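You operate a simulated robot arm through the tools that you are given. There is no shell and no other tool. Be economical: measure what you need, move in short steps, check, and stop when the job is done.

You are at the controls of a simulated two-armed robot. One attempt, no reset.

Task
Take the square bundle on the steel table top and put it away on the top of the wooden platform. Take the yellow paper pack on the feed table before the yellow cover and put it away on the second shelf from the bottom from the top of the blue rack. Put the orange filter from the high shelf over the shaker in the tray of the green shaker. Pull the blue drawer open. The order is free. Set down upright: filter.

The check looks at the end state, three seconds after you hand in, the way a careful person would. Anything else that was tipped, shoved, dropped, spilled or broken makes it a failure. Lids that push on must go on centred and level and be pressed home; caps that screw on are set level and turned clockwise until they are tight.

Robot
Two 7-joint arms with two-finger parallel grippers on one trunk, on a base that drives. Base frame: it is fixed to the floor where the robot stands at the start and does not move with it; the origin is under the middle of the robot, x ahead of it, y to its left, z up. Units: m, degrees, N and s.
The left shoulder is at the start at [0.05, 0.165, 1.03], the right one opposite. With the tool pointing down near the work surface each hand reaches from about 0.24 to 0.7 m from the robot's upright axis, wherever it stands, measured 20 degrees to its own side. Places, roughly: blue drawer [-2.4, -3.4, 0.7]; filter [0.75, 3, 1.5]; second shelf from the bottom of the blue rack [0.6, -1.8, 0.5]; square bundle [0.75, 0, 0.75]; top of the wooden platform [-5.4, -0.6, 0.5]; tray of the green shaker (24x29 cm) [0.66, 3.08, 0.86]; yellow paper pack (7x11x4 cm) [-0.8, 1.8, 1.1]. Payload 3.91 kg a hand.
The TCP of each hand is the grasp point between the finger pads, 0.03 m short of the fingertips. In the tool frame z runs along the fingers and y along their closing line. The gripper opens to 0.11 m. The fingers are 0.02 m wide and 0.01 m thick; the gripper's body (0.048 by 0.112 m) begins 0.055 m behind the TCP.
Orientation is that of the tool frame in the base frame, as [roll, pitch, yaw] about the fixed x, y, z axes, in that order (R = Rz(yaw) Ry(pitch) Rx(roll)). With the fingers straight down and closing along the base's y, the tool's x points along the base's -x, its y along +y and its z along -z.

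Tools
- The arms move only by the tool send_rows. It takes "left_commands", "right_commands" or both (then of equal length, played together; a hand with none holds still); each is a list of rows, each a list of 7 numbers: the opening, from 0 (shut) to 1 (fully open), then the shift along the base's x, y, z in units of 50 mm (1.0 is 50 mm), then the turn, a rotation vector about the base's x, y, z in units of 4 degrees (1.0 is 4 degrees). In form: [[jaw, dx, dy, dz, wx, wy, wz], ...]. A call has 1 to 8 rows; each row shifts and turns the commanded pose from where the row before left it. A call with a number of a shift or a turn outside -1 to 1 is refused whole. A row lasts 0.2 s, in which the tool goes at most 0.05 m and 8.6 degrees; a call with a longer step from one row to the next is refused whole, and so is a gripper value outside its range. A pose out of reach is approached as far as the arm can. The call stops where the force on the tool passes 40 N (or 10 N more than at its start, if that is more) or the arm is blocked; 0.2 s more then pass. Each finger travels about 0.045 m/s and halts on what it meets, pressing with about 24 N; the grip force reading is that of the motor and also rises with nothing between the fingers. The clock runs only during rows and for 0.2 s after the last one: add rows that do not move to give the fingers time. The reply holds the time, the measured pose of the TCP, the force on the tool along the base axes, the opening and the grip force, in the units named above and with some noise, with the torque about the TCP (base axes, N m) and any sound that the robot's microphone picked up, and new pictures: "pictures" is both (left out), scene, wrist or none (wrist: the cameras of the hands that moved).
- Cameras (640 x 400 px; columns grow to the right, rows downward): "scene" is now at [0.1209, -0.0218, 1.2209]; the picture's right is [-0.22, -0.97, 0.00], its down [-0.35, 0.08, -0.93] and it looks along [0.91, -0.21, -0.36] (base axes); focal length 253 px, centre (320, 200). "left" rides on the left gripper at [0.072, -0.017, -0.103] in its tool frame; the picture's right is [0.23, 0.97, 0.00], its down [-0.76, 0.18, -0.62] and it looks along [-0.61, 0.14, 0.78] (tool axes); focal length 222 px, centre (320, 200). "right" rides on the right gripper at [0.072, 0.017, -0.103] in its tool frame; the picture's right is [-0.23, 0.97, 0.00], its down [-0.76, -0.18, -0.62] and it looks along [-0.61, -0.14, 0.78] (tool axes); focal length 222 px, centre (320, 200). There is no depth. A picture from a camera that has moved, and an enlarged one, comes with that camera's place and axes in the base frame and with its lens.
- raise_lower(by): slides the trunk up (or, below 0, down) by that many m; the arms and the scene camera ride with it, the base frame stays. It gives what a move gives, with no picture.
- base_move(legs): drives the robot by 1 to 6 legs, each [ahead, left, turn to the left] in m, m and degrees, along the robot's own axes; the way and the turn of a leg run together, so that a leg with both is an arc; at most 1.5 m and 180 degrees a leg. The arms and the cameras ride along, it lands a little off, and it stops where it bumps. It gives what a move gives, and a new picture of the scene camera.
- pan_tilt(pan, tilt): turns the head with the scene camera to pan (to the left, within 80 degrees either way) and tilt (down, from -29 to 69), counted from straight ahead of the robot. It gives what a move gives, and a new picture of the scene camera.
- enlarge(camera, box): a new picture of the part [left, top, right, bottom] of that camera's present view, enlarged. The clock stands still meanwhile.
- hand_in(): hands the job in; it is judged then, once.

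Work in short steps. Places have to be worked out from the pictures, the camera data and where the tool is seen: move nearer, look again, correct. Check each grasp and each placing, and mend what went wrong. You have 165 turns and 260 pictures in all, those below and enlarged ones among them. Open the grippers and draw the arms clear of the work before you hand the job in, unless the task says otherwise; then end with one line.

The tools are called after "Request:" as name(argument=value, ...) on one line, values as JSON. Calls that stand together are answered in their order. send_rows: Moves the arms, as the interface text tells. Its arguments: {"type":"object","properties":{"left_commands":{"type":"array","items":{"type":"array","items":{"type":"number"}}},"right_commands":{"type":"array","items":{"type":"array","items":{"type":"number"}}},"pictures":{"type":"string","enum":["both","scene","wrist","none"]}},"required":[]} The other tools are called the same way: raise_lower (by) slides the trunk up or down; base_move (legs) drives the base; pan_tilt (pan, tilt) turns the head that bears the scene camera; enlarge (camera, box) takes an enlarged picture of a part of a camera's view; hand_in () hands the job in.

At the start:

```text
time: 0.0
left_position: [0.4739, 0.1559, 1.0851]
left_tcp_rot: [179.9, 0.0, -180.0]
left_force: [0.4, -0.8, -0.7]
left_ft_torque: [0.0, 0.01, -0.03]
left_finger_gap: 0.1101
left_grasp_force: 0.1
right_position: [0.3452, -0.2321, 1.0734]
right_tcp_rot: [180.0, 0.0, -180.0]
right_force: [0.5, -0.6, -0.4]
right_ft_torque: [-0.01, 0.05, 0.02]
right_finger_gap: 0.11
right_grasp_force: 0.0
trunk travel left (down, up): [-0.25, 0.253]
robot x, y, heading: [0.0014, 0.004, 0.0]
head pan, tilt: [-12.9, 21.2]
```

scene: 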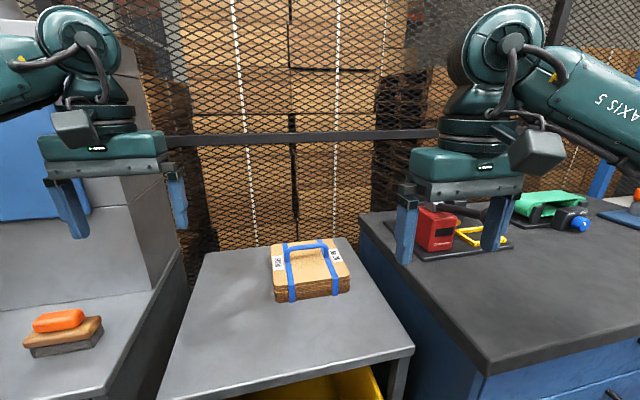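
right: 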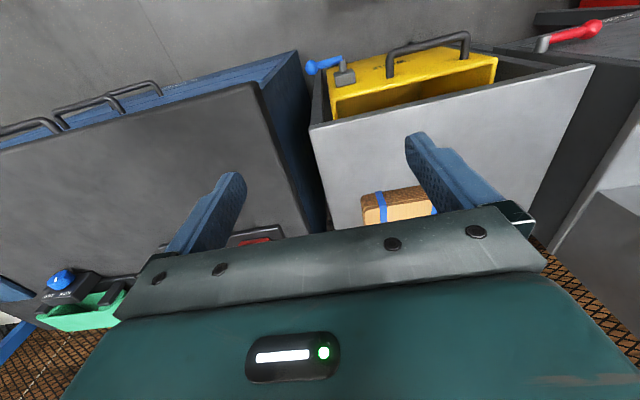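
left: 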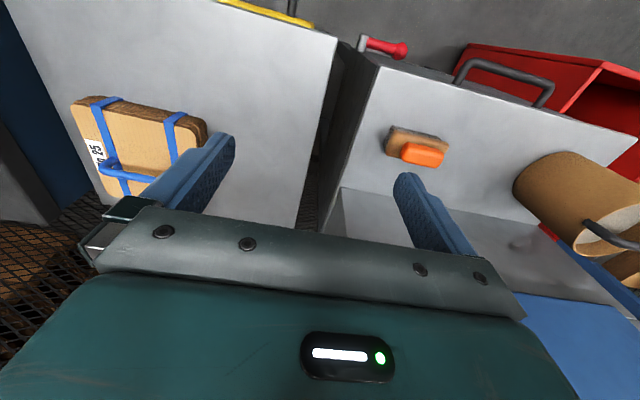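

I start by enlarging the bundle to see its handle and size.

Request:
enlarge(camera="scene", box=[240, 220, 380, 310])

Request:
pan_tilt(pan=0, tilt=35)

```text
4.44 times, centred on (310, 265) of scene
camera zoom: at [0.1209, -0.0218, 1.2209], right [-0.22, -0.97, 0.0], down [-0.35, 0.08, -0.93], along [0.91, -0.21, -0.36], focal length 1124 px, centre (364, -89)
```

zoom: 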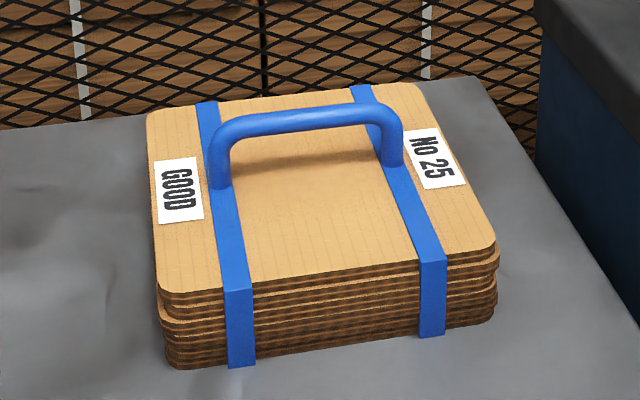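

```text
time: 0.8
left_position: [0.473, 0.1564, 1.0863]
left_tcp_rot: [179.9, -0.1, -179.9]
left_force: [-0.4, 0.5, 0.3]
left_ft_torque: [0.02, 0.03, 0.0]
left_finger_gap: 0.1099
left_grasp_force: 0.0
right_position: [0.3458, -0.2328, 1.0743]
right_tcp_rot: [179.9, -0.1, -179.9]
right_force: [-0.5, -0.3, 0.2]
right_ft_torque: [-0.01, -0.01, -0.04]
right_finger_gap: 0.1104
right_grasp_force: 0.1
trunk travel left (down, up): [-0.25, 0.253]
robot x, y, heading: [-0.0015, -0.0004, -0.2]
head pan, tilt: [0.0, 35.0]
camera scene: at [0.1184, -0.0011, 1.1991], right [0.0, -1.0, 0.0], down [-0.57, 0.0, -0.82], along [0.82, 0.0, -0.57], focal length 253 px, centre (320, 200)
```

scene: 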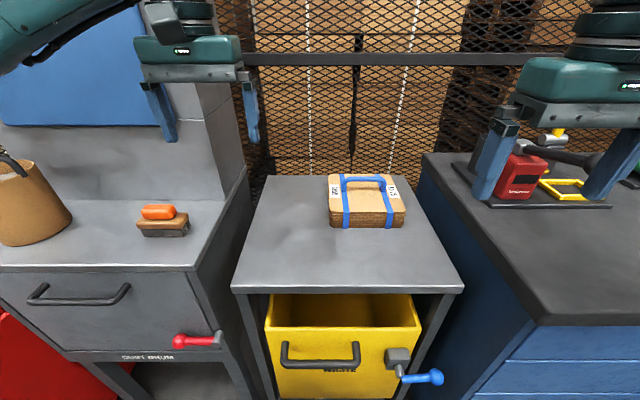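

The bundle sits around (0.67, -0.11), with its handle bar along y at z≈0.88. I turn the right hand so that it closes along x, and check that it turns freely.

Request:
send_rows(right_commands=[[1, 0, 0, 0, 0, 0, -1], [1, 0, 0, 0, 0, 0, -1], [1, 0, 0, 0, 0, 0, -1], [1, 0, 0, 0, 0, 0, -1], [1, 0, 0, 0, 0, 0, -1], [1, 0, 0, 0, 0, 0, -1], [1, 0, 0, 0, 0, 0, -1], [1, 0, 0, 0, 0, 0, -1]], pictures="none")

Request:
send_rows(right_commands=[[1, 0.5, 0, 0, 0, 0, -1], [1, 0.5, 0, 0, 0, 0, -1], [1, 0.5, 0, 0, 0, 0, -1], [1, 0.5, 0, 0, 0, 0, -1], [1, 0.5, 0, 0, 0, 0, -1], [1, 0.5, 0, 0, 0, 0, -1], [1, 0.5, 0, 0, 0, 0, -1], [1, 0.5, 0, 0, 0, 0, -1]], pictures="none")

Request:
send_rows(right_commands=[[1, 0, 0, 0, 0, 0, -1], [1, 0, 0, 0, 0, 0, -1], [1, 0, 0, 0, 0, 0, -1], [1, 0, 0, 0, 0, 0, -1], [1, 0, 0, 0, 0, 0, -1], [1, 0, 0, 0, 0, 0, -1], [1, 0, 0, 0, 0, 0, -0.5]], pictures="both")

```text
time: 2.6
left_position: [0.4741, 0.155, 1.0855]
left_tcp_rot: [180.0, 0.0, -179.9]
left_force: [-0.5, -0.2, 0.2]
left_ft_torque: [0.0, 0.04, 0.01]
left_finger_gap: 0.1101
left_grasp_force: 0.0
right_position: [0.3453, -0.2323, 1.0731]
right_tcp_rot: [180.0, 0.0, 147.9]
right_force: [0.4, -0.1, -0.3]
right_ft_torque: [-0.01, 0.03, -0.02]
right_finger_gap: 0.1101
right_grasp_force: 0.0
trunk travel left (down, up): [-0.25, 0.253]
robot x, y, heading: [-0.0013, 0.002, -0.1]
head pan, tilt: [0.0, 35.0]
```

```text
time: 4.4
left_position: [0.4741, 0.1553, 1.085]
left_tcp_rot: [-180.0, 0.0, -179.9]
left_force: [0.2, 0.6, -0.3]
left_ft_torque: [0.0, -0.01, -0.01]
left_finger_gap: 0.1101
left_grasp_force: 0.1
right_position: [0.5471, -0.2324, 1.0721]
right_tcp_rot: [180.0, 0.0, 115.9]
right_force: [0.3, 0.3, -0.4]
right_ft_torque: [0.03, 0.0, 0.01]
right_finger_gap: 0.1101
right_grasp_force: 0.0
trunk travel left (down, up): [-0.25, 0.253]
robot x, y, heading: [0.0054, -0.0012, -0.0]
head pan, tilt: [0.0, 35.0]
```

```text
time: 6.0
left_position: [0.474, 0.1548, 1.0866]
left_tcp_rot: [180.0, 0.0, -179.9]
left_force: [0.1, 0.2, -0.1]
left_ft_torque: [-0.01, 0.0, 0.01]
left_finger_gap: 0.1098
left_grasp_force: 0.0
right_position: [0.5454, -0.2332, 1.0732]
right_tcp_rot: [-180.0, 0.0, 90.0]
right_force: [-0.3, 1.2, -0.1]
right_ft_torque: [-0.02, 0.02, 0.0]
right_finger_gap: 0.1097
right_grasp_force: 0.1
trunk travel left (down, up): [-0.25, 0.253]
robot x, y, heading: [0.0011, -0.0017, 0.2]
head pan, tilt: [0.0, 35.0]
camera scene: at [0.1184, -0.001, 1.1991], right [0.0, -1.0, 0.0], down [-0.57, 0.0, -0.82], along [0.82, 0.0, -0.57], focal length 253 px, centre (320, 200)
camera right: at [0.5624, -0.1621, 1.1755], right [0.97, -0.23, 0.0], down [-0.18, -0.76, 0.62], along [-0.14, -0.61, -0.78], focal length 222 px, centre (320, 200)
```

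scene: 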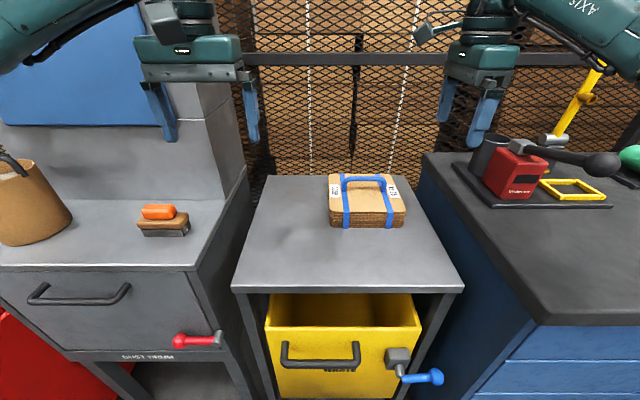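
right: 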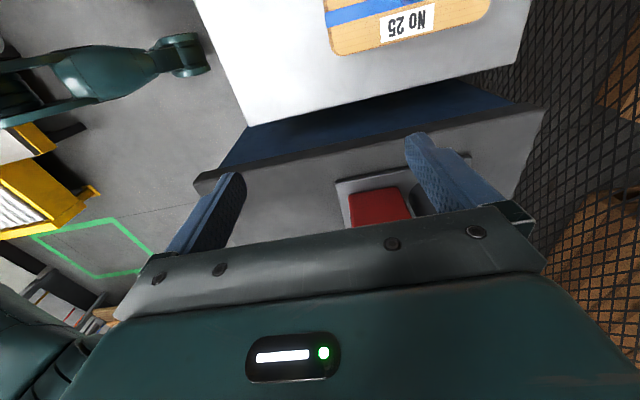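

The hand turned well. I move it above the bundle, staying high, and look again.

Request:
send_rows(right_commands=[[1, 0.6, 1, 0, 0, 0, 0], [1, 0.6, 1, 0, 0, 0, 0], [1, 0.6, 0.5, -0.5, 0, 0, 0], [1, 0.6, 0, -0.5, 0, 0, 0], [1, 0, 0, 0, 0, 0, 0]])

```text
refused: row 1 steps farther than a row can; nothing moved
```

Row too long diagonally; I shorten the steps.

Request:
send_rows(right_commands=[[1, 0.6, 0.7, 0, 0, 0, 0], [1, 0.6, 0.7, 0, 0, 0, 0], [1, 0.6, 0.5, -0.5, 0, 0, 0], [1, 0.6, 0.5, -0.5, 0, 0, 0], [1, 0, 0, 0, 0, 0, 0]])

```text
time: 7.2
left_position: [0.4749, 0.1552, 1.0856]
left_tcp_rot: [-179.9, 0.1, -179.9]
left_force: [-0.9, -0.1, -0.4]
left_ft_torque: [-0.02, -0.01, -0.01]
left_finger_gap: 0.11
left_grasp_force: 0.2
right_position: [0.6229, -0.1324, 1.0296]
right_tcp_rot: [180.0, 0.1, 90.1]
right_force: [-0.4, 1.1, -0.8]
right_ft_torque: [0.02, 0.04, -0.01]
right_finger_gap: 0.1099
right_grasp_force: 0.1
right hand out of reach, approached as far as the arm can: row 3, 4
trunk travel left (down, up): [-0.25, 0.253]
robot x, y, heading: [-0.007, -0.0, 0.0]
head pan, tilt: [0.0, 35.0]
camera scene: at [0.1184, -0.0008, 1.1991], right [0.0, -1.0, 0.0], down [-0.57, 0.0, -0.82], along [0.82, 0.0, -0.57], focal length 253 px, centre (320, 200)
camera right: at [0.6402, -0.0613, 1.1315], right [0.97, -0.23, 0.0], down [-0.18, -0.76, 0.62], along [-0.14, -0.61, -0.78], focal length 222 px, centre (320, 200)
```

scene: 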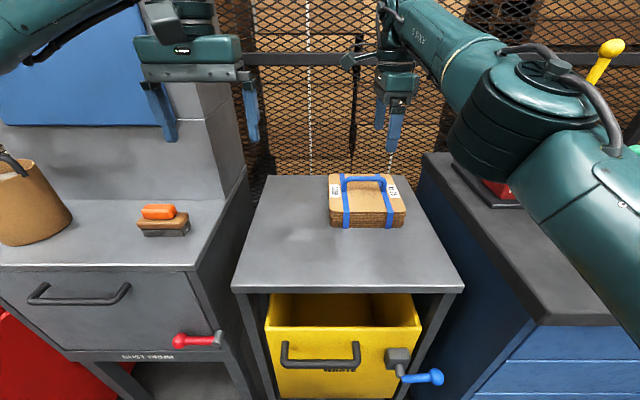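
right: 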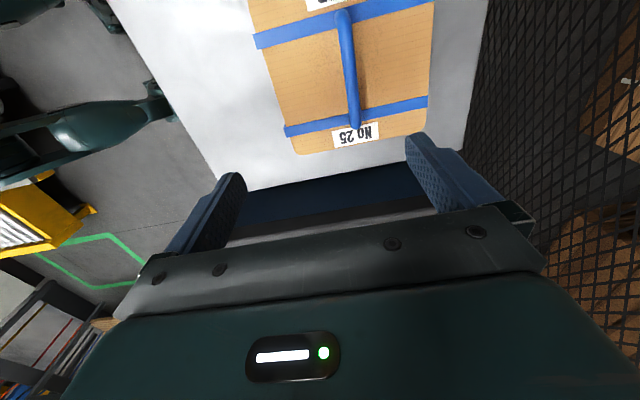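

The bundle's handle lies near x≈0.66, y≈-0.11, near the arm's limit. I look down to see how far the base can go forward.

Request:
pan_tilt(pan=0, tilt=69)

Request:
enlarge(camera="right", box=[240, 0, 480, 150])

```text
time: 8.2
left_position: [0.4738, 0.1561, 1.085]
left_tcp_rot: [180.0, 0.0, -179.9]
left_force: [0.3, -0.3, 0.3]
left_ft_torque: [0.0, 0.0, -0.02]
left_finger_gap: 0.1098
left_grasp_force: 0.0
right_position: [0.6238, -0.1329, 1.0298]
right_tcp_rot: [180.0, 0.0, 90.1]
right_force: [-0.3, 0.4, 0.3]
right_ft_torque: [0.0, 0.03, -0.01]
right_finger_gap: 0.1098
right_grasp_force: 0.0
trunk travel left (down, up): [-0.25, 0.253]
robot x, y, heading: [0.0018, -0.0004, 0.2]
head pan, tilt: [0.0, 68.8]
camera scene: at [0.0863, -0.001, 1.1554], right [0.0, -1.0, 0.0], down [-0.93, 0.0, -0.36], along [0.36, 0.0, -0.93], focal length 253 px, centre (320, 200)
```

scene: 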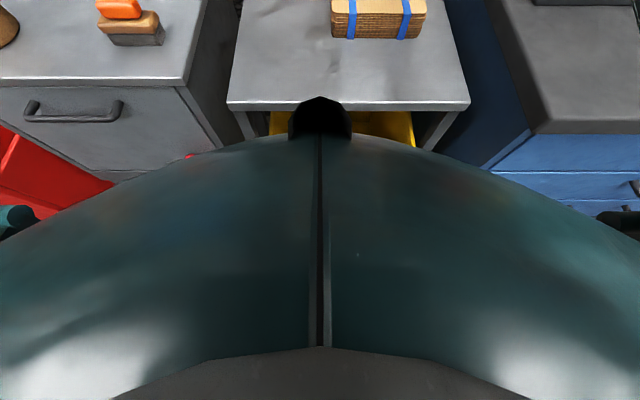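

```text
2.67 times, centred on (360, 75) of right
camera zoom: at [0.6402, -0.0616, 1.1315], right [0.97, -0.23, 0.0], down [-0.18, -0.76, 0.62], along [-0.14, -0.61, -0.78], focal length 592 px, centre (213, 533)
```

zoom: 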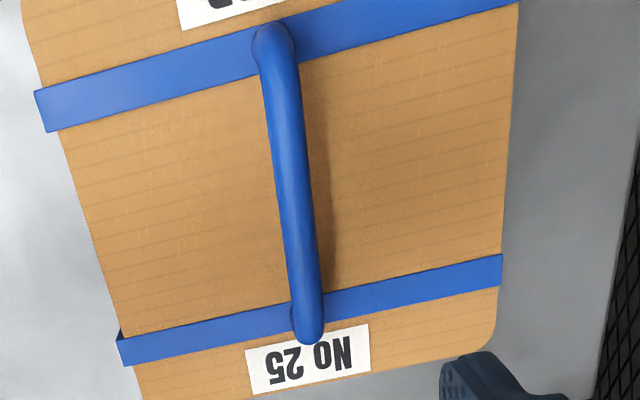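

The bar runs along y at x≈0.66, y from -0.06 to -0.16, with its top at z≈0.885. I drive 4 cm ahead for reach.

Request:
base_move(legs=[[0.04, 0, 0]])

Request:
pan_tilt(pan=-5, tilt=35)

```text
time: 9.0
left_position: [0.5145, 0.1561, 1.0846]
left_tcp_rot: [-179.9, 0.0, -180.0]
left_force: [0.4, 0.3, 0.1]
left_ft_torque: [-0.02, 0.04, 0.0]
left_finger_gap: 0.1102
left_grasp_force: 0.2
right_position: [0.6628, -0.1333, 1.0281]
right_tcp_rot: [180.0, 0.0, 90.0]
right_force: [0.4, -0.2, -0.2]
right_ft_torque: [-0.03, -0.02, 0.0]
right_finger_gap: 0.1101
right_grasp_force: 0.1
trunk travel left (down, up): [-0.25, 0.253]
robot x, y, heading: [0.0427, 0.001, -0.1]
head pan, tilt: [0.0, 68.8]
camera scene: at [0.1266, -0.001, 1.1553], right [0.0, -1.0, 0.0], down [-0.93, 0.0, -0.36], along [0.36, 0.0, -0.93], focal length 253 px, centre (320, 200)
```

scene: 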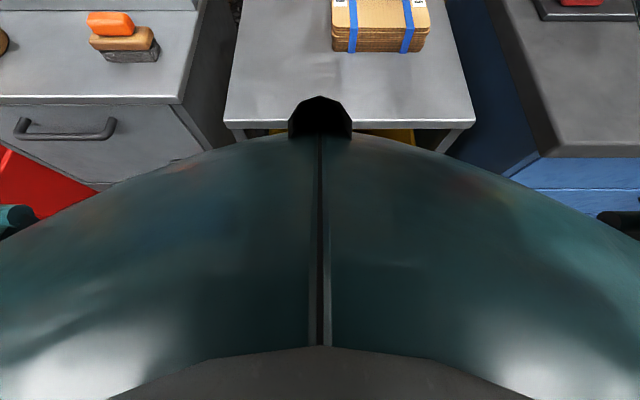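

```text
time: 10.0
left_position: [0.5141, 0.1557, 1.0857]
left_tcp_rot: [-179.9, 0.0, -179.9]
left_force: [-0.4, 0.8, -0.3]
left_ft_torque: [0.02, -0.02, 0.0]
left_finger_gap: 0.11
left_grasp_force: 0.1
right_position: [0.6629, -0.1329, 1.0287]
right_tcp_rot: [180.0, 0.0, 89.9]
right_force: [0.3, 0.6, 0.0]
right_ft_torque: [0.03, 0.03, 0.0]
right_finger_gap: 0.1102
right_grasp_force: 0.1
trunk travel left (down, up): [-0.25, 0.253]
robot x, y, heading: [0.0373, 0.0016, 0.2]
head pan, tilt: [-5.0, 35.0]
camera scene: at [0.1578, -0.0086, 1.199], right [-0.09, -1.0, 0.0], down [-0.57, 0.05, -0.82], along [0.82, -0.07, -0.57], focal length 253 px, centre (320, 200)
```

scene: 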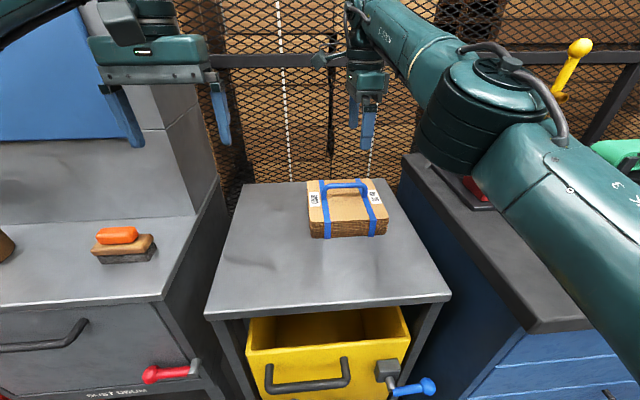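

Now I lower the hand over the bar: +0.024 in y, down 0.125 to z≈0.90.

Request:
send_rows(right_commands=[[1, 0, 0.24, -0.6, 0, 0, 0], [1, 0, 0.24, -0.6, 0, 0, 0], [1, 0, 0, -0.6, 0, 0, 0], [1, 0, 0, -0.6, 0, 0, 0], [1, 0, 0, 0, 0, 0, 0]])

Request:
enlarge(camera="scene", box=[270, 140, 430, 250])

```text
time: 11.2
left_position: [0.513, 0.1583, 1.0863]
left_tcp_rot: [-180.0, 0.0, -179.9]
left_force: [0.5, 0.1, -0.3]
left_ft_torque: [-0.01, 0.0, 0.0]
left_finger_gap: 0.1098
left_grasp_force: 0.1
right_position: [0.6822, -0.1051, 0.9132]
right_tcp_rot: [-179.8, 0.1, 90.0]
right_force: [-0.4, 0.3, -0.1]
right_ft_torque: [0.01, 0.02, 0.0]
right_finger_gap: 0.1103
right_grasp_force: 0.0
right hand out of reach, approached as far as the arm can: row 1, 2, 3, 4
trunk travel left (down, up): [-0.25, 0.253]
robot x, y, heading: [0.0368, 0.0041, -0.0]
head pan, tilt: [-5.0, 35.0]
camera scene: at [0.1578, -0.0087, 1.1991], right [-0.09, -1.0, 0.0], down [-0.57, 0.05, -0.82], along [0.82, -0.07, -0.57], focal length 253 px, centre (320, 200)
camera right: at [0.7003, -0.033, 1.0156], right [0.97, -0.23, 0.0], down [-0.18, -0.76, 0.62], along [-0.14, -0.61, -0.78], focal length 222 px, centre (320, 200)
```

scene: 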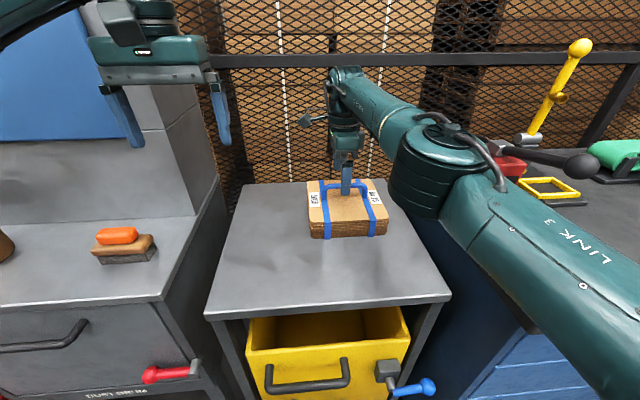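
right: 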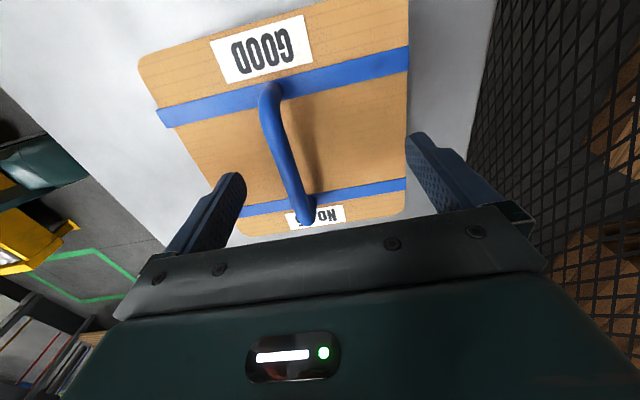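

```text
3.64 times, centred on (350, 195) of scene
camera zoom: at [0.1578, -0.0087, 1.1991], right [-0.09, -1.0, 0.0], down [-0.57, 0.05, -0.82], along [0.82, -0.07, -0.57], focal length 920 px, centre (211, 218)
```

zoom: 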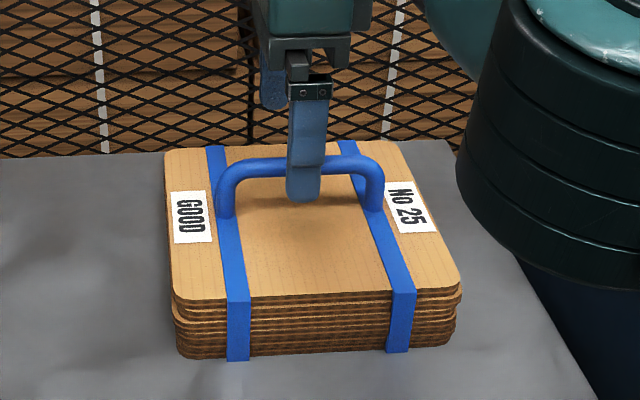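

The bar is at x≈0.664, between the fingers. I shift back 2 cm in x and go down about 2.5 cm.

Request:
send_rows(right_commands=[[1, -0.3, 0, 0, 0, 0, 0], [1, -0.2, 0, -0.3, 0, 0, 0], [1, 0, 0, 0, 0, 0, 0]], pictures="wrist")

Request:
enlarge(camera="scene", box=[270, 140, 430, 250])

```text
time: 12.0
left_position: [0.5128, 0.1575, 1.0854]
left_tcp_rot: [180.0, -0.1, -179.8]
left_force: [0.4, -0.5, -0.4]
left_ft_torque: [0.03, 0.03, -0.02]
left_finger_gap: 0.1101
left_grasp_force: 0.1
right_position: [0.6828, -0.1014, 0.9014]
right_tcp_rot: [-179.9, 0.2, 89.9]
right_force: [0.7, 0.5, 0.6]
right_ft_torque: [0.0, 0.01, 0.0]
right_finger_gap: 0.1098
right_grasp_force: 0.0
right hand out of reach, approached as far as the arm can: row 1, 2
trunk travel left (down, up): [-0.25, 0.253]
robot x, y, heading: [0.0392, -0.0005, 0.0]
head pan, tilt: [-5.0, 35.0]
camera right: at [0.701, -0.0292, 1.0024], right [0.97, -0.23, 0.0], down [-0.18, -0.76, 0.62], along [-0.14, -0.61, -0.78], focal length 222 px, centre (320, 200)
```

right: 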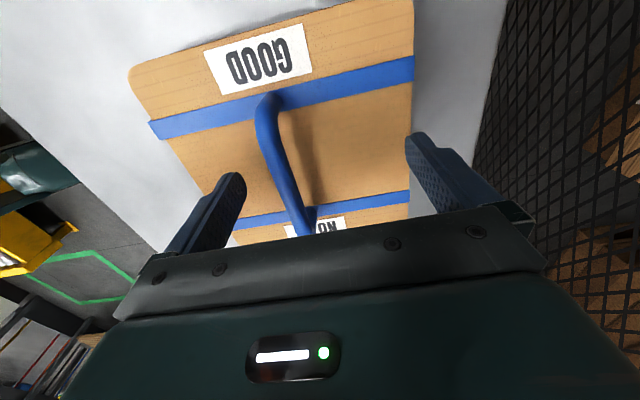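

```text
3.64 times, centred on (350, 195) of scene
camera zoom: at [0.1578, -0.0087, 1.1991], right [-0.09, -1.0, 0.0], down [-0.57, 0.05, -0.82], along [0.82, -0.07, -0.57], focal length 920 px, centre (211, 218)
```

zoom: 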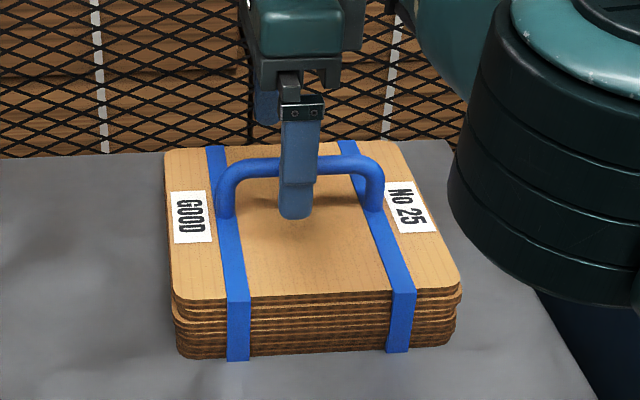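

The commanded x is still about 0.68; I pull back 2 cm in x and 1 cm in y, which should also let z settle.

Request:
send_rows(right_commands=[[1, -0.35, -0.2, 0, 0, 0, 0], [1, 0, 0, 0, 0, 0, 0]], pictures="wrist")

Request:
enlarge(camera="scene", box=[270, 140, 430, 250])

```text
time: 12.6
left_position: [0.5132, 0.1558, 1.0861]
left_tcp_rot: [-179.9, 0.0, -179.9]
left_force: [0.3, 0.5, -0.4]
left_ft_torque: [0.03, 0.0, 0.01]
left_finger_gap: 0.1097
left_grasp_force: 0.1
right_position: [0.6841, -0.1041, 0.9014]
right_tcp_rot: [-179.9, 0.1, 90.0]
right_force: [0.1, 0.2, -0.2]
right_ft_torque: [0.0, -0.02, -0.04]
right_finger_gap: 0.1101
right_grasp_force: 0.0
right hand out of reach, approached as far as the arm can: row 1
trunk travel left (down, up): [-0.25, 0.253]
robot x, y, heading: [0.0398, 0.0032, 0.0]
head pan, tilt: [-5.0, 35.0]
camera right: at [0.7016, -0.0321, 1.0031], right [0.97, -0.23, 0.0], down [-0.18, -0.76, 0.62], along [-0.14, -0.61, -0.78], focal length 222 px, centre (320, 200)
```

right: 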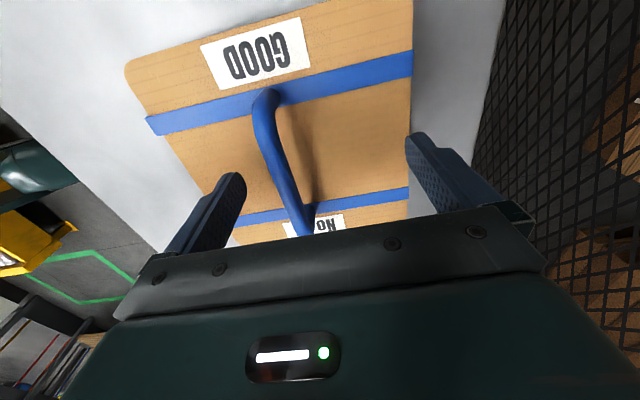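

```text
3.64 times, centred on (350, 195) of scene
camera zoom: at [0.1578, -0.0087, 1.1991], right [-0.09, -1.0, 0.0], down [-0.57, 0.05, -0.82], along [0.82, -0.07, -0.57], focal length 920 px, centre (211, 218)
```

zoom: 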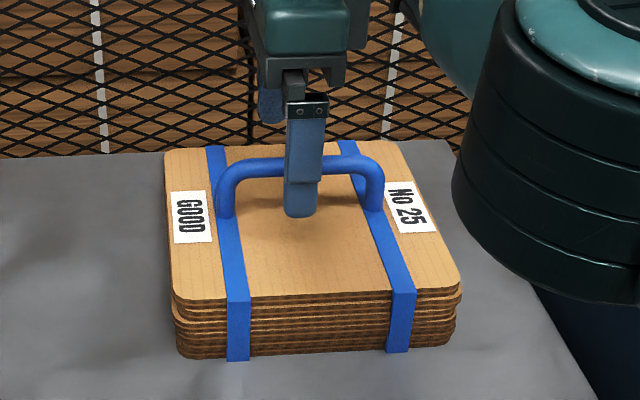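

The arm holds a joint limit, so I correct with the base (2 cm back) and the trunk (2 cm down) instead.

Request:
base_move(legs=[[-0.02, 0, 0]])

Request:
raise_lower(by=-0.018)

Request:
enlarge(camera="right", box=[160, 50, 480, 250])

Request:
enlarge(camera="scene", box=[270, 140, 430, 250])

```text
time: 13.4
left_position: [0.4929, 0.1563, 1.0859]
left_tcp_rot: [-180.0, 0.1, -179.9]
left_force: [0.1, -0.5, 0.0]
left_ft_torque: [-0.04, -0.04, -0.04]
left_finger_gap: 0.1103
left_grasp_force: 0.1
right_position: [0.6636, -0.1044, 0.9015]
right_tcp_rot: [-180.0, 0.1, 90.0]
right_force: [1.0, 0.6, -0.2]
right_ft_torque: [0.03, -0.01, 0.01]
right_finger_gap: 0.1098
right_grasp_force: 0.1
trunk travel left (down, up): [-0.25, 0.253]
robot x, y, heading: [0.0201, -0.0017, -0.0]
head pan, tilt: [-5.0, 35.0]
camera scene: at [0.1373, -0.0087, 1.1992], right [-0.09, -1.0, 0.0], down [-0.57, 0.05, -0.82], along [0.82, -0.07, -0.57], focal length 253 px, centre (320, 200)
```

scene: 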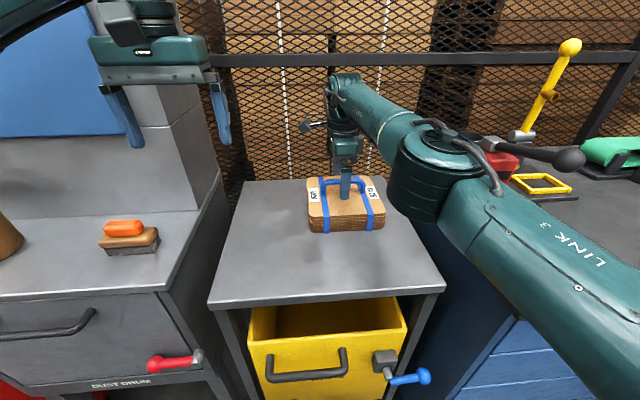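

```text
time: 14.1
left_position: [0.4933, 0.1567, 1.0674]
left_tcp_rot: [180.0, 0.0, -179.8]
left_force: [-0.5, -1.0, 0.6]
left_ft_torque: [-0.01, -0.04, 0.02]
left_finger_gap: 0.11
left_grasp_force: 0.0
right_position: [0.6646, -0.1046, 0.8842]
right_tcp_rot: [-179.9, 0.0, 90.0]
right_force: [0.3, 0.0, 0.7]
right_ft_torque: [-0.02, 0.01, 0.02]
right_finger_gap: 0.1101
right_grasp_force: 0.0
trunk travel left (down, up): [-0.232, 0.271]
robot x, y, heading: [0.0187, -0.0001, 0.1]
head pan, tilt: [-5.0, 35.0]
```

```text
2.00 times, centred on (320, 150) of right
camera zoom: at [0.6814, -0.0323, 0.9853], right [0.97, -0.23, 0.0], down [-0.18, -0.76, 0.62], along [-0.14, -0.61, -0.78], focal length 444 px, centre (320, 300)
```

zoom: 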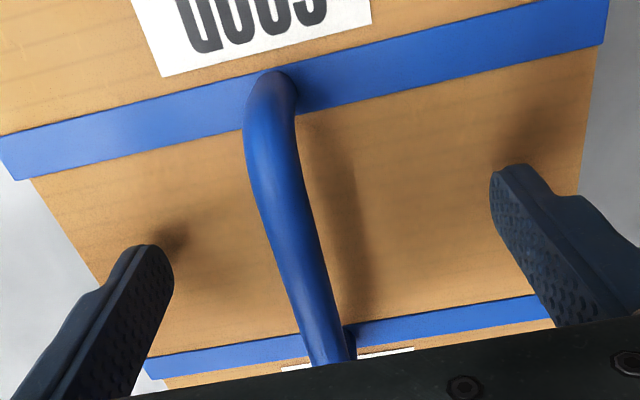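

```text
3.64 times, centred on (350, 195) of scene
camera zoom: at [0.1376, -0.0087, 1.1811], right [-0.09, -1.0, 0.0], down [-0.57, 0.05, -0.82], along [0.82, -0.07, -0.57], focal length 920 px, centre (211, 218)
```

zoom: 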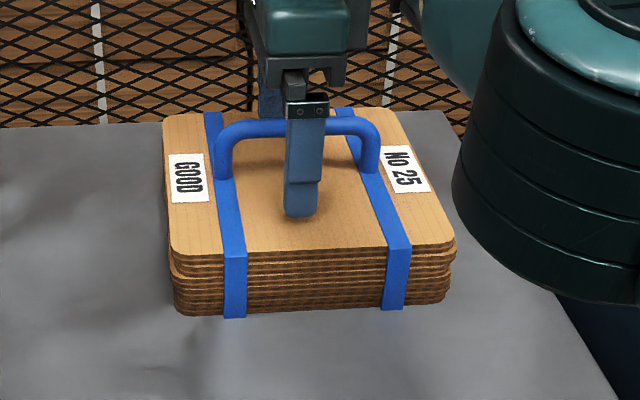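

The bar is centred between the fingers with the tips just above the cardboard. I close the gripper.

Request:
send_rows(right_commands=[[0, 0, 0, 0, 0, 0, 0], [0, 0, 0, 0, 0, 0, 0], [0, 0, 0, 0, 0, 0, 0], [0, 0, 0, 0, 0, 0, 0], [0, 0, 0, 0, 0, 0, 0], [0, 0, 0, 0, 0, 0, 0], [0, 0, 0, 0, 0, 0, 0], [0, 0, 0, 0, 0, 0, 0]], pictures="wrist")

Request:
enlarge(camera="scene", box=[270, 140, 430, 250])

```text
time: 15.9
left_position: [0.4941, 0.1561, 1.0668]
left_tcp_rot: [180.0, 0.0, -179.9]
left_force: [0.1, -0.7, -0.5]
left_ft_torque: [-0.01, -0.02, -0.01]
left_finger_gap: 0.11
left_grasp_force: 0.1
right_position: [0.6641, -0.1051, 0.8826]
right_tcp_rot: [-180.0, -0.1, 90.0]
right_force: [-0.2, -0.1, 0.4]
right_ft_torque: [-0.02, -0.02, -0.13]
right_finger_gap: 0.0126
right_grasp_force: 24.0
trunk travel left (down, up): [-0.232, 0.271]
robot x, y, heading: [0.0207, 0.0037, -0.3]
head pan, tilt: [-5.0, 35.0]
camera right: at [0.6816, -0.0322, 0.9852], right [0.97, -0.23, 0.0], down [-0.18, -0.76, 0.62], along [-0.14, -0.61, -0.78], focal length 222 px, centre (320, 200)
```

right: 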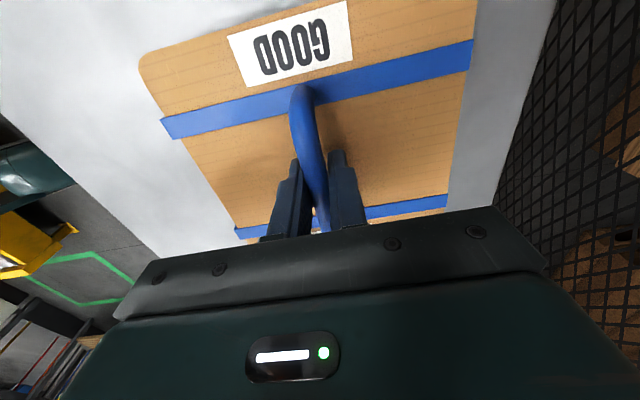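

```text
3.64 times, centred on (350, 195) of scene
camera zoom: at [0.1378, -0.0086, 1.1811], right [-0.09, -1.0, 0.0], down [-0.57, 0.05, -0.82], along [0.82, -0.07, -0.57], focal length 920 px, centre (211, 218)
```

zoom: 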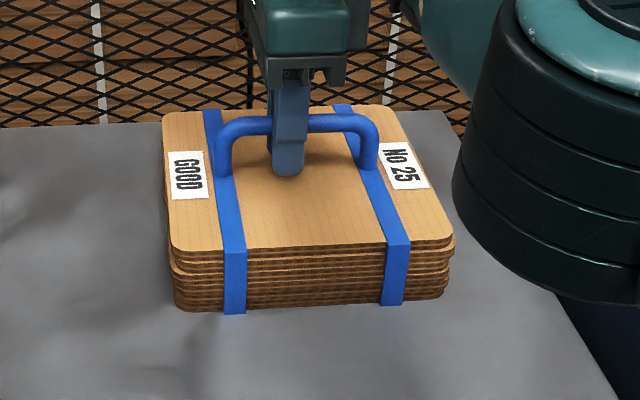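

Gripped on a 12.6 mm bar at 24 N. I lift with the trunk.

Request:
raise_lower(by=0.05)

Request:
enlarge(camera="scene", box=[240, 120, 440, 270])

```text
time: 16.8
left_position: [0.4941, 0.1565, 1.1176]
left_tcp_rot: [180.0, 0.1, -180.0]
left_force: [-0.2, 0.2, 0.5]
left_ft_torque: [-0.01, 0.02, -0.01]
left_finger_gap: 0.1101
left_grasp_force: 0.2
right_position: [0.6637, -0.1041, 0.9322]
right_tcp_rot: [-180.0, 0.0, 90.0]
right_force: [-0.6, -0.2, -2.1]
right_ft_torque: [0.03, -0.01, -0.01]
right_finger_gap: 0.0122
right_grasp_force: 24.7
trunk travel left (down, up): [-0.282, 0.221]
robot x, y, heading: [0.0152, 0.0002, 0.1]
head pan, tilt: [-5.0, 35.0]
```

```text
2.67 times, centred on (340, 195) of scene
camera zoom: at [0.1383, -0.0087, 1.231], right [-0.09, -1.0, 0.0], down [-0.57, 0.05, -0.82], along [0.82, -0.07, -0.57], focal length 675 px, centre (267, 213)
```

zoom: 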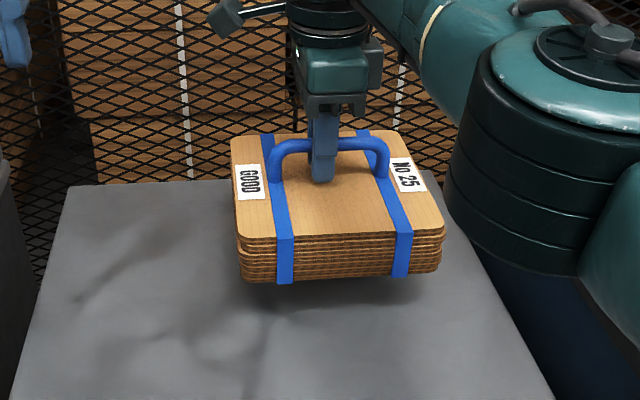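

The bundle hangs level (about 0.2 kg). I raise it more and look left and right before driving.

Request:
raise_lower(by=0.1)

Request:
pan_tilt(pan=80, tilt=20)

Request:
pan_tilt(pan=-80, tilt=20)

```text
time: 18.1
left_position: [0.4936, 0.1563, 1.2184]
left_tcp_rot: [-179.9, 0.0, -179.9]
left_force: [0.9, -0.3, -0.4]
left_ft_torque: [0.01, -0.02, -0.02]
left_finger_gap: 0.1099
left_grasp_force: 0.1
right_position: [0.6652, -0.1034, 1.0332]
right_tcp_rot: [-179.9, 0.0, 90.0]
right_force: [0.2, 0.3, -2.6]
right_ft_torque: [0.0, 0.01, -0.02]
right_finger_gap: 0.0125
right_grasp_force: 24.2
trunk travel left (down, up): [-0.382, 0.121]
robot x, y, heading: [0.02, -0.0055, -0.2]
head pan, tilt: [-5.0, 35.0]
```

```text
time: 19.7
left_position: [0.4934, 0.1551, 1.2175]
left_tcp_rot: [179.9, 0.0, -179.9]
left_force: [0.1, -0.5, -0.3]
left_ft_torque: [0.0, 0.0, 0.0]
left_finger_gap: 0.1101
left_grasp_force: 0.2
right_position: [0.6653, -0.1039, 1.0321]
right_tcp_rot: [-179.9, 0.1, 90.1]
right_force: [-0.5, -0.2, -1.9]
right_ft_torque: [0.02, -0.01, 0.02]
right_finger_gap: 0.0123
right_grasp_force: 24.5
trunk travel left (down, up): [-0.382, 0.121]
robot x, y, heading: [0.0207, -0.001, 0.1]
head pan, tilt: [80.0, 20.0]
camera scene: at [0.0665, 0.0907, 1.3549], right [0.98, -0.17, 0.0], down [-0.06, -0.34, -0.94], along [0.16, 0.93, -0.34], focal length 253 px, centre (320, 200)
```

scene: 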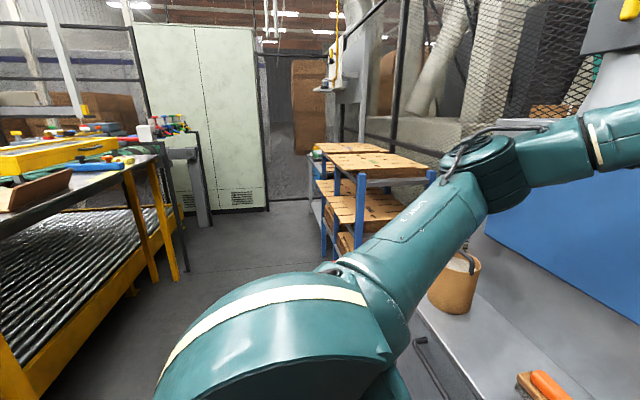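

```text
time: 22.2
left_position: [0.4932, 0.1557, 1.2176]
left_tcp_rot: [-180.0, 0.0, -179.9]
left_force: [1.2, 0.0, 0.0]
left_ft_torque: [0.03, -0.01, -0.01]
left_finger_gap: 0.11
left_grasp_force: 0.0
right_position: [0.6648, -0.1044, 1.0335]
right_tcp_rot: [-179.8, 0.0, 89.9]
right_force: [0.6, -0.1, -1.7]
right_ft_torque: [0.01, 0.02, 0.0]
right_finger_gap: 0.0122
right_grasp_force: 24.2
trunk travel left (down, up): [-0.382, 0.121]
robot x, y, heading: [0.0215, 0.0023, -0.1]
head pan, tilt: [-80.0, 20.0]
camera scene: at [0.0665, -0.0927, 1.3549], right [-0.98, -0.17, 0.0], down [-0.06, 0.34, -0.94], along [0.16, -0.93, -0.34], focal length 253 px, centre (320, 200)
```

scene: 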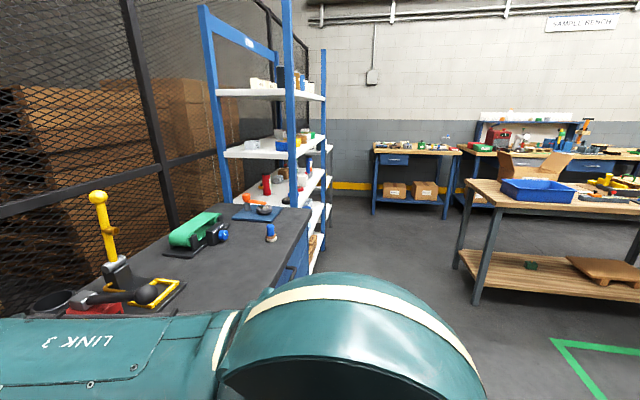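

Bundle still steady. I back off 0.45 m, then draw the hand in a bit.

Request:
base_move(legs=[[-0.45, 0, 0]])

Request:
send_rows(right_commands=[[0, -0.7, -0.3, 0, 0, 0, 0], [0, -0.7, -0.3, 0, 0, 0, 0], [0, -0.7, -0.3, 0, 0, 0, 0], [0, -0.7, -0.3, 0, 0, 0, 0], [0, 0, 0, 0, 0, 0, 0]], pictures="none")

Request:
base_move(legs=[[0, 0, -90], [0, 0, -70]])

Request:
pan_tilt(pan=0, tilt=15)

```text
time: 24.9
left_position: [0.0443, 0.1566, 1.2171]
left_tcp_rot: [179.9, 0.0, -179.7]
left_force: [0.2, -0.8, 0.1]
left_ft_torque: [0.01, 0.01, 0.01]
left_finger_gap: 0.11
left_grasp_force: 0.2
right_position: [0.216, -0.1022, 1.0335]
right_tcp_rot: [180.0, 0.0, 90.2]
right_force: [0.2, -0.1, -1.8]
right_ft_torque: [-0.01, 0.0, -0.01]
right_finger_gap: 0.0122
right_grasp_force: 24.2
trunk travel left (down, up): [-0.382, 0.121]
robot x, y, heading: [-0.4313, 0.0055, 0.1]
head pan, tilt: [-80.0, 20.0]
camera scene: at [-0.3825, -0.0935, 1.3549], right [-0.98, -0.18, 0.0], down [-0.06, 0.34, -0.94], along [0.17, -0.92, -0.34], focal length 253 px, centre (320, 200)
```

scene: 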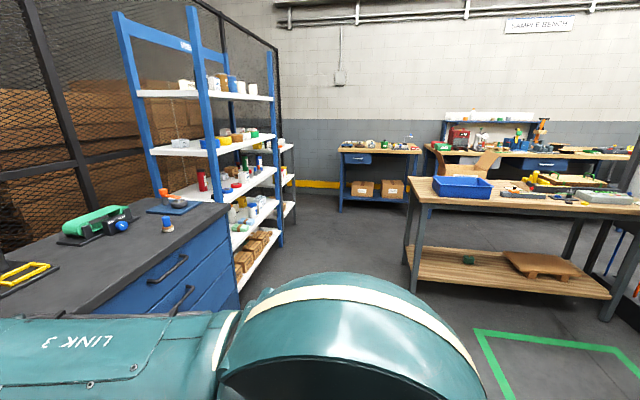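

```text
time: 26.1
left_position: [0.0435, 0.1568, 1.2169]
left_tcp_rot: [-180.0, 0.0, -179.7]
left_force: [0.4, 0.7, 0.1]
left_ft_torque: [0.0, 0.01, -0.01]
left_finger_gap: 0.1099
left_grasp_force: 0.0
right_position: [0.2148, -0.1025, 1.0327]
right_tcp_rot: [-179.9, 0.0, 90.2]
right_force: [0.1, 0.2, -2.2]
right_ft_torque: [0.01, -0.03, 0.0]
right_finger_gap: 0.0121
right_grasp_force: 24.4
right hand out of reach, approached as far as the arm can: row 1, 2, 3, 4
trunk travel left (down, up): [-0.382, 0.121]
robot x, y, heading: [-0.4258, -0.0011, 0.2]
head pan, tilt: [-80.0, 20.0]
```

```text
time: 33.4
left_position: [-0.8232, -0.307, 1.2176]
left_tcp_rot: [179.9, 0.0, 19.7]
left_force: [0.5, 0.2, -0.7]
left_ft_torque: [-0.01, -0.02, 0.01]
left_finger_gap: 0.1101
left_grasp_force: 0.0
right_position: [-1.0716, -0.1215, 1.032]
right_tcp_rot: [-179.8, 0.0, -70.3]
right_force: [-0.9, -0.3, -2.6]
right_ft_torque: [0.0, 0.02, 0.0]
right_finger_gap: 0.0124
right_grasp_force: 23.6
trunk travel left (down, up): [-0.382, 0.121]
robot x, y, heading: [-0.4292, 0.0007, -160.3]
head pan, tilt: [-80.0, 20.0]
camera scene: at [-0.5021, 0.0692, 1.3549], right [0.87, 0.5, 0.0], down [0.17, -0.3, -0.94], along [-0.47, 0.82, -0.34], focal length 253 px, centre (320, 200)
```

scene: 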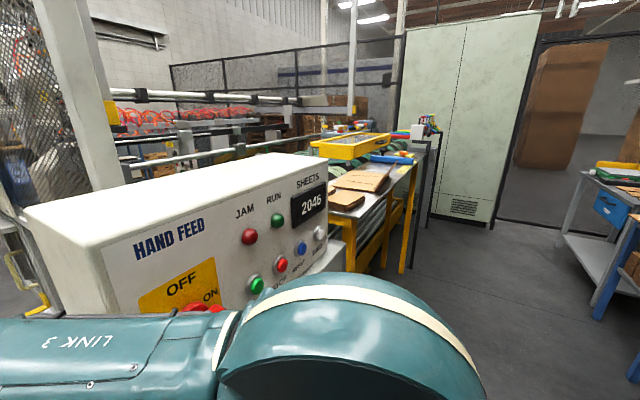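

```text
time: 34.9
left_position: [-0.823, -0.3079, 1.216]
left_tcp_rot: [180.0, 0.0, 19.8]
left_force: [0.1, 0.5, 0.1]
left_ft_torque: [-0.01, -0.01, 0.01]
left_finger_gap: 0.1097
left_grasp_force: 0.1
right_position: [-1.0711, -0.1195, 1.0323]
right_tcp_rot: [-179.9, 0.0, -70.3]
right_force: [-0.5, 0.6, -1.7]
right_ft_torque: [-0.02, -0.03, 0.02]
right_finger_gap: 0.0123
right_grasp_force: 24.2
trunk travel left (down, up): [-0.382, 0.121]
robot x, y, heading: [-0.4288, -0.0018, -160.3]
head pan, tilt: [0.0, 15.0]
camera scene: at [-0.5439, -0.0432, 1.363], right [-0.34, 0.94, 0.0], down [0.24, 0.09, -0.97], along [-0.91, -0.32, -0.26], focal length 253 px, centre (320, 200)
```

scene: 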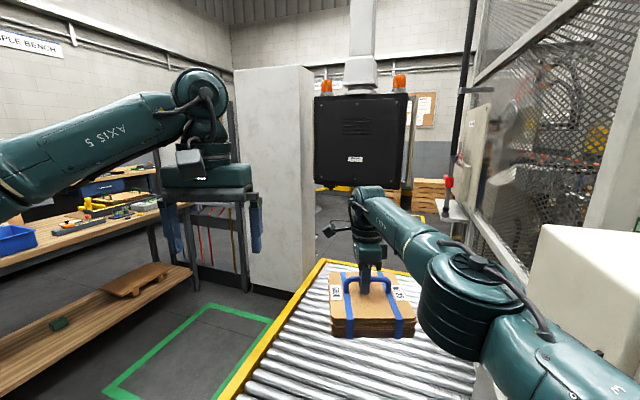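

A roller conveyor is ahead. I turn the hand back to its natural yaw (so the arm can fold) while drawing it in a bit.

Request:
send_rows(right_commands=[[0, 0, 0, 0, 0, 0, 1], [0, 0, 0, 0, 0, 0, 1], [0, 0, 0, 0, 0, 0, 1], [0, 0, 0, 0, 0, 0, 1], [0, 0, 0, 0, 0, 0, 1], [0, 0, 0, 0, 0, 0, 1], [0, 0, 0, 0, 0, 0, 1], [0, 0, 0, 0, 0, 0, 1]], pictures="none")

Request:
send_rows(right_commands=[[0, 0, 0, 0, 0, 0, 1], [0, 0, 0, 0, 0, 0, 1], [0, 0, 0, 0, 0, 0, 1], [0, 0, 0, 0, 0, 0, 1], [0, 0, 0, 0, 0, 0, 1], [0, 0, 0, 0, 0, 0, 1], [0, 0, 0, 0, 0, 0, 1], [0, 0, 0, 0, 0, 0, 1]], pictures="none")

Request:
send_rows(right_commands=[[0, 0.6, 0.2, 0, 0, 0, 1], [0, 0.6, 0.2, 0, 0, 0, 1], [0, 0.6, 0.2, 0, 0, 0, 1], [0, 0.6, 0.2, 0, 0, 0, 1], [0, 0.6, 0.2, 0, 0, 0, 1], [0, 0, 0, 0, 0, 0, 1], [0, 0, 0, 0, 0, 0, 0]], pictures="scene")

```text
time: 36.7
left_position: [-0.823, -0.3071, 1.217]
left_tcp_rot: [179.9, 0.0, 19.8]
left_force: [0.3, -0.7, 0.1]
left_ft_torque: [0.02, -0.02, -0.01]
left_finger_gap: 0.11
left_grasp_force: 0.0
right_position: [-1.071, -0.1191, 1.0335]
right_tcp_rot: [-179.9, 0.0, -38.2]
right_force: [0.0, -0.6, -1.9]
right_ft_torque: [-0.01, 0.01, 0.01]
right_finger_gap: 0.0123
right_grasp_force: 24.2
trunk travel left (down, up): [-0.382, 0.121]
robot x, y, heading: [-0.4289, -0.0031, -160.4]
head pan, tilt: [0.0, 15.0]
```

```text
time: 38.5
left_position: [-0.8229, -0.3075, 1.218]
left_tcp_rot: [180.0, 0.1, 19.9]
left_force: [-0.2, 0.0, -0.5]
left_ft_torque: [0.0, -0.01, -0.04]
left_finger_gap: 0.1101
left_grasp_force: 0.1
right_position: [-1.0711, -0.1204, 1.0323]
right_tcp_rot: [-179.9, 0.0, -6.2]
right_force: [-0.1, 0.0, -1.7]
right_ft_torque: [0.02, -0.01, 0.01]
right_finger_gap: 0.0124
right_grasp_force: 23.5
trunk travel left (down, up): [-0.382, 0.121]
robot x, y, heading: [-0.423, -0.0006, -160.2]
head pan, tilt: [0.0, 15.0]
```

```text
time: 40.1
left_position: [-0.8225, -0.3072, 1.2171]
left_tcp_rot: [-180.0, -0.1, 19.7]
left_force: [0.0, 0.8, -0.4]
left_ft_torque: [-0.03, 0.03, 0.03]
left_finger_gap: 0.1099
left_grasp_force: 0.0
right_position: [-1.0619, -0.1341, 1.0406]
right_tcp_rot: [-179.8, -0.2, 7.0]
right_force: [-0.2, -0.7, -1.8]
right_ft_torque: [0.01, -0.04, -0.01]
right_finger_gap: 0.0122
right_grasp_force: 23.3
right hand out of reach, approached as far as the arm can: row 1, 2, 3, 4, 5
trunk travel left (down, up): [-0.382, 0.121]
robot x, y, heading: [-0.4311, 0.0001, -160.0]
head pan, tilt: [0.0, 15.0]
camera scene: at [-0.5439, -0.0433, 1.363], right [-0.34, 0.94, 0.0], down [0.24, 0.09, -0.97], along [-0.91, -0.33, -0.26], focal length 253 px, centre (320, 200)
```

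scene: 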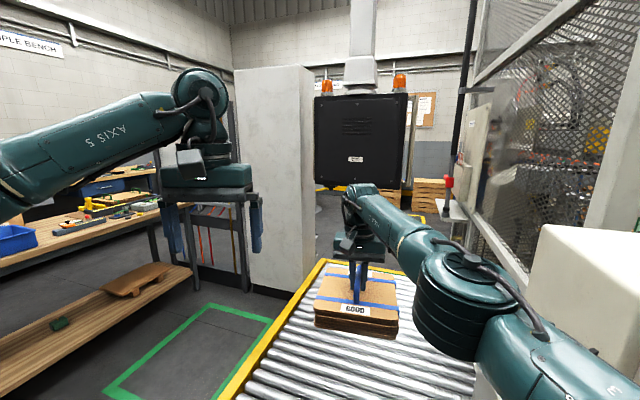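

The arm is at a limit on its inward side. I turn the robot left to the open aisle first, then move the hand outward and in.

Request:
base_move(legs=[[0, 0, 60]])

Request:
send_rows(right_commands=[[0, -0.6, 0, 0, 0, 0, 0], [0, -0.6, 0, 0, 0, 0, 0], [0, -0.6, 0, 0, 0, 0, 0], [0, -0.6, 0, 0, 0, 0, 0.8], [0, 0, 0, 0, 0, 0, 0.8], [0, 0, 0, 0, 0, 0, 0.8], [0, 0, 0, 0, 0, 0, 0.6], [0, 0, 0, 0, 0, 0, 0]], pictures="scene")

```text
time: 43.1
left_position: [-0.3593, -0.4955, 1.2179]
left_tcp_rot: [179.9, 0.0, 79.9]
left_force: [-0.2, 0.4, -0.3]
left_ft_torque: [0.0, 0.04, 0.0]
left_finger_gap: 0.11
left_grasp_force: 0.0
right_position: [-0.6289, -0.6142, 1.0388]
right_tcp_rot: [-179.8, -0.1, 67.1]
right_force: [0.1, 0.3, -1.4]
right_ft_torque: [0.05, -0.02, -0.01]
right_finger_gap: 0.0125
right_grasp_force: 23.9
trunk travel left (down, up): [-0.382, 0.121]
robot x, y, heading: [-0.4315, 0.0002, -100.1]
head pan, tilt: [0.0, 15.0]
camera scene: at [-0.4497, -0.1229, 1.363], right [-0.98, 0.18, 0.0], down [0.05, 0.26, -0.97], along [-0.17, -0.95, -0.26], focal length 253 px, centre (320, 200)
```

scene: 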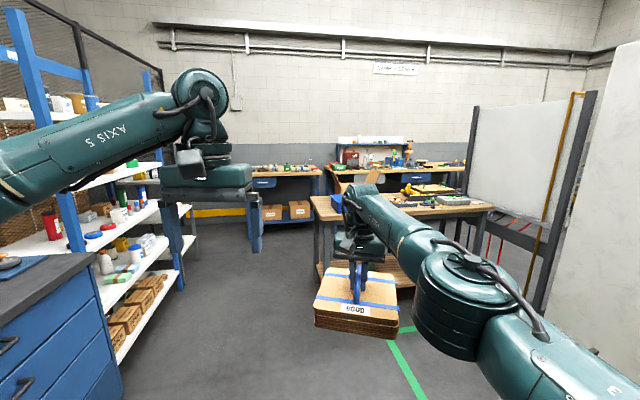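

```text
time: 45.0
left_position: [-0.3585, -0.4955, 1.2179]
left_tcp_rot: [180.0, 0.0, 79.9]
left_force: [-0.6, 0.0, -0.2]
left_ft_torque: [-0.01, -0.03, -0.03]
left_finger_gap: 0.11
left_grasp_force: 0.0
right_position: [-0.7485, -0.6111, 1.0384]
right_tcp_rot: [-179.8, -0.3, 79.2]
right_force: [0.1, 0.1, -1.9]
right_ft_torque: [0.04, -0.03, 0.02]
right_finger_gap: 0.0127
right_grasp_force: 24.5
right hand out of reach, approached as far as the arm can: row 4
trunk travel left (down, up): [-0.382, 0.121]
robot x, y, heading: [-0.424, -0.0027, -100.2]
head pan, tilt: [0.0, 15.0]
camera scene: at [-0.4499, -0.1229, 1.363], right [-0.98, 0.18, 0.0], down [0.05, 0.26, -0.97], along [-0.17, -0.95, -0.26], focal length 253 px, centre (320, 200)
```

scene: 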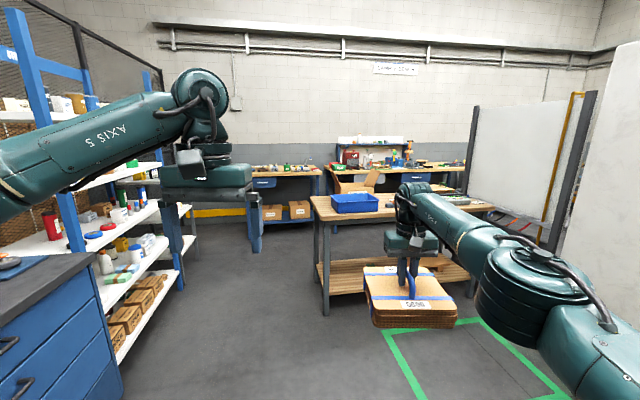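

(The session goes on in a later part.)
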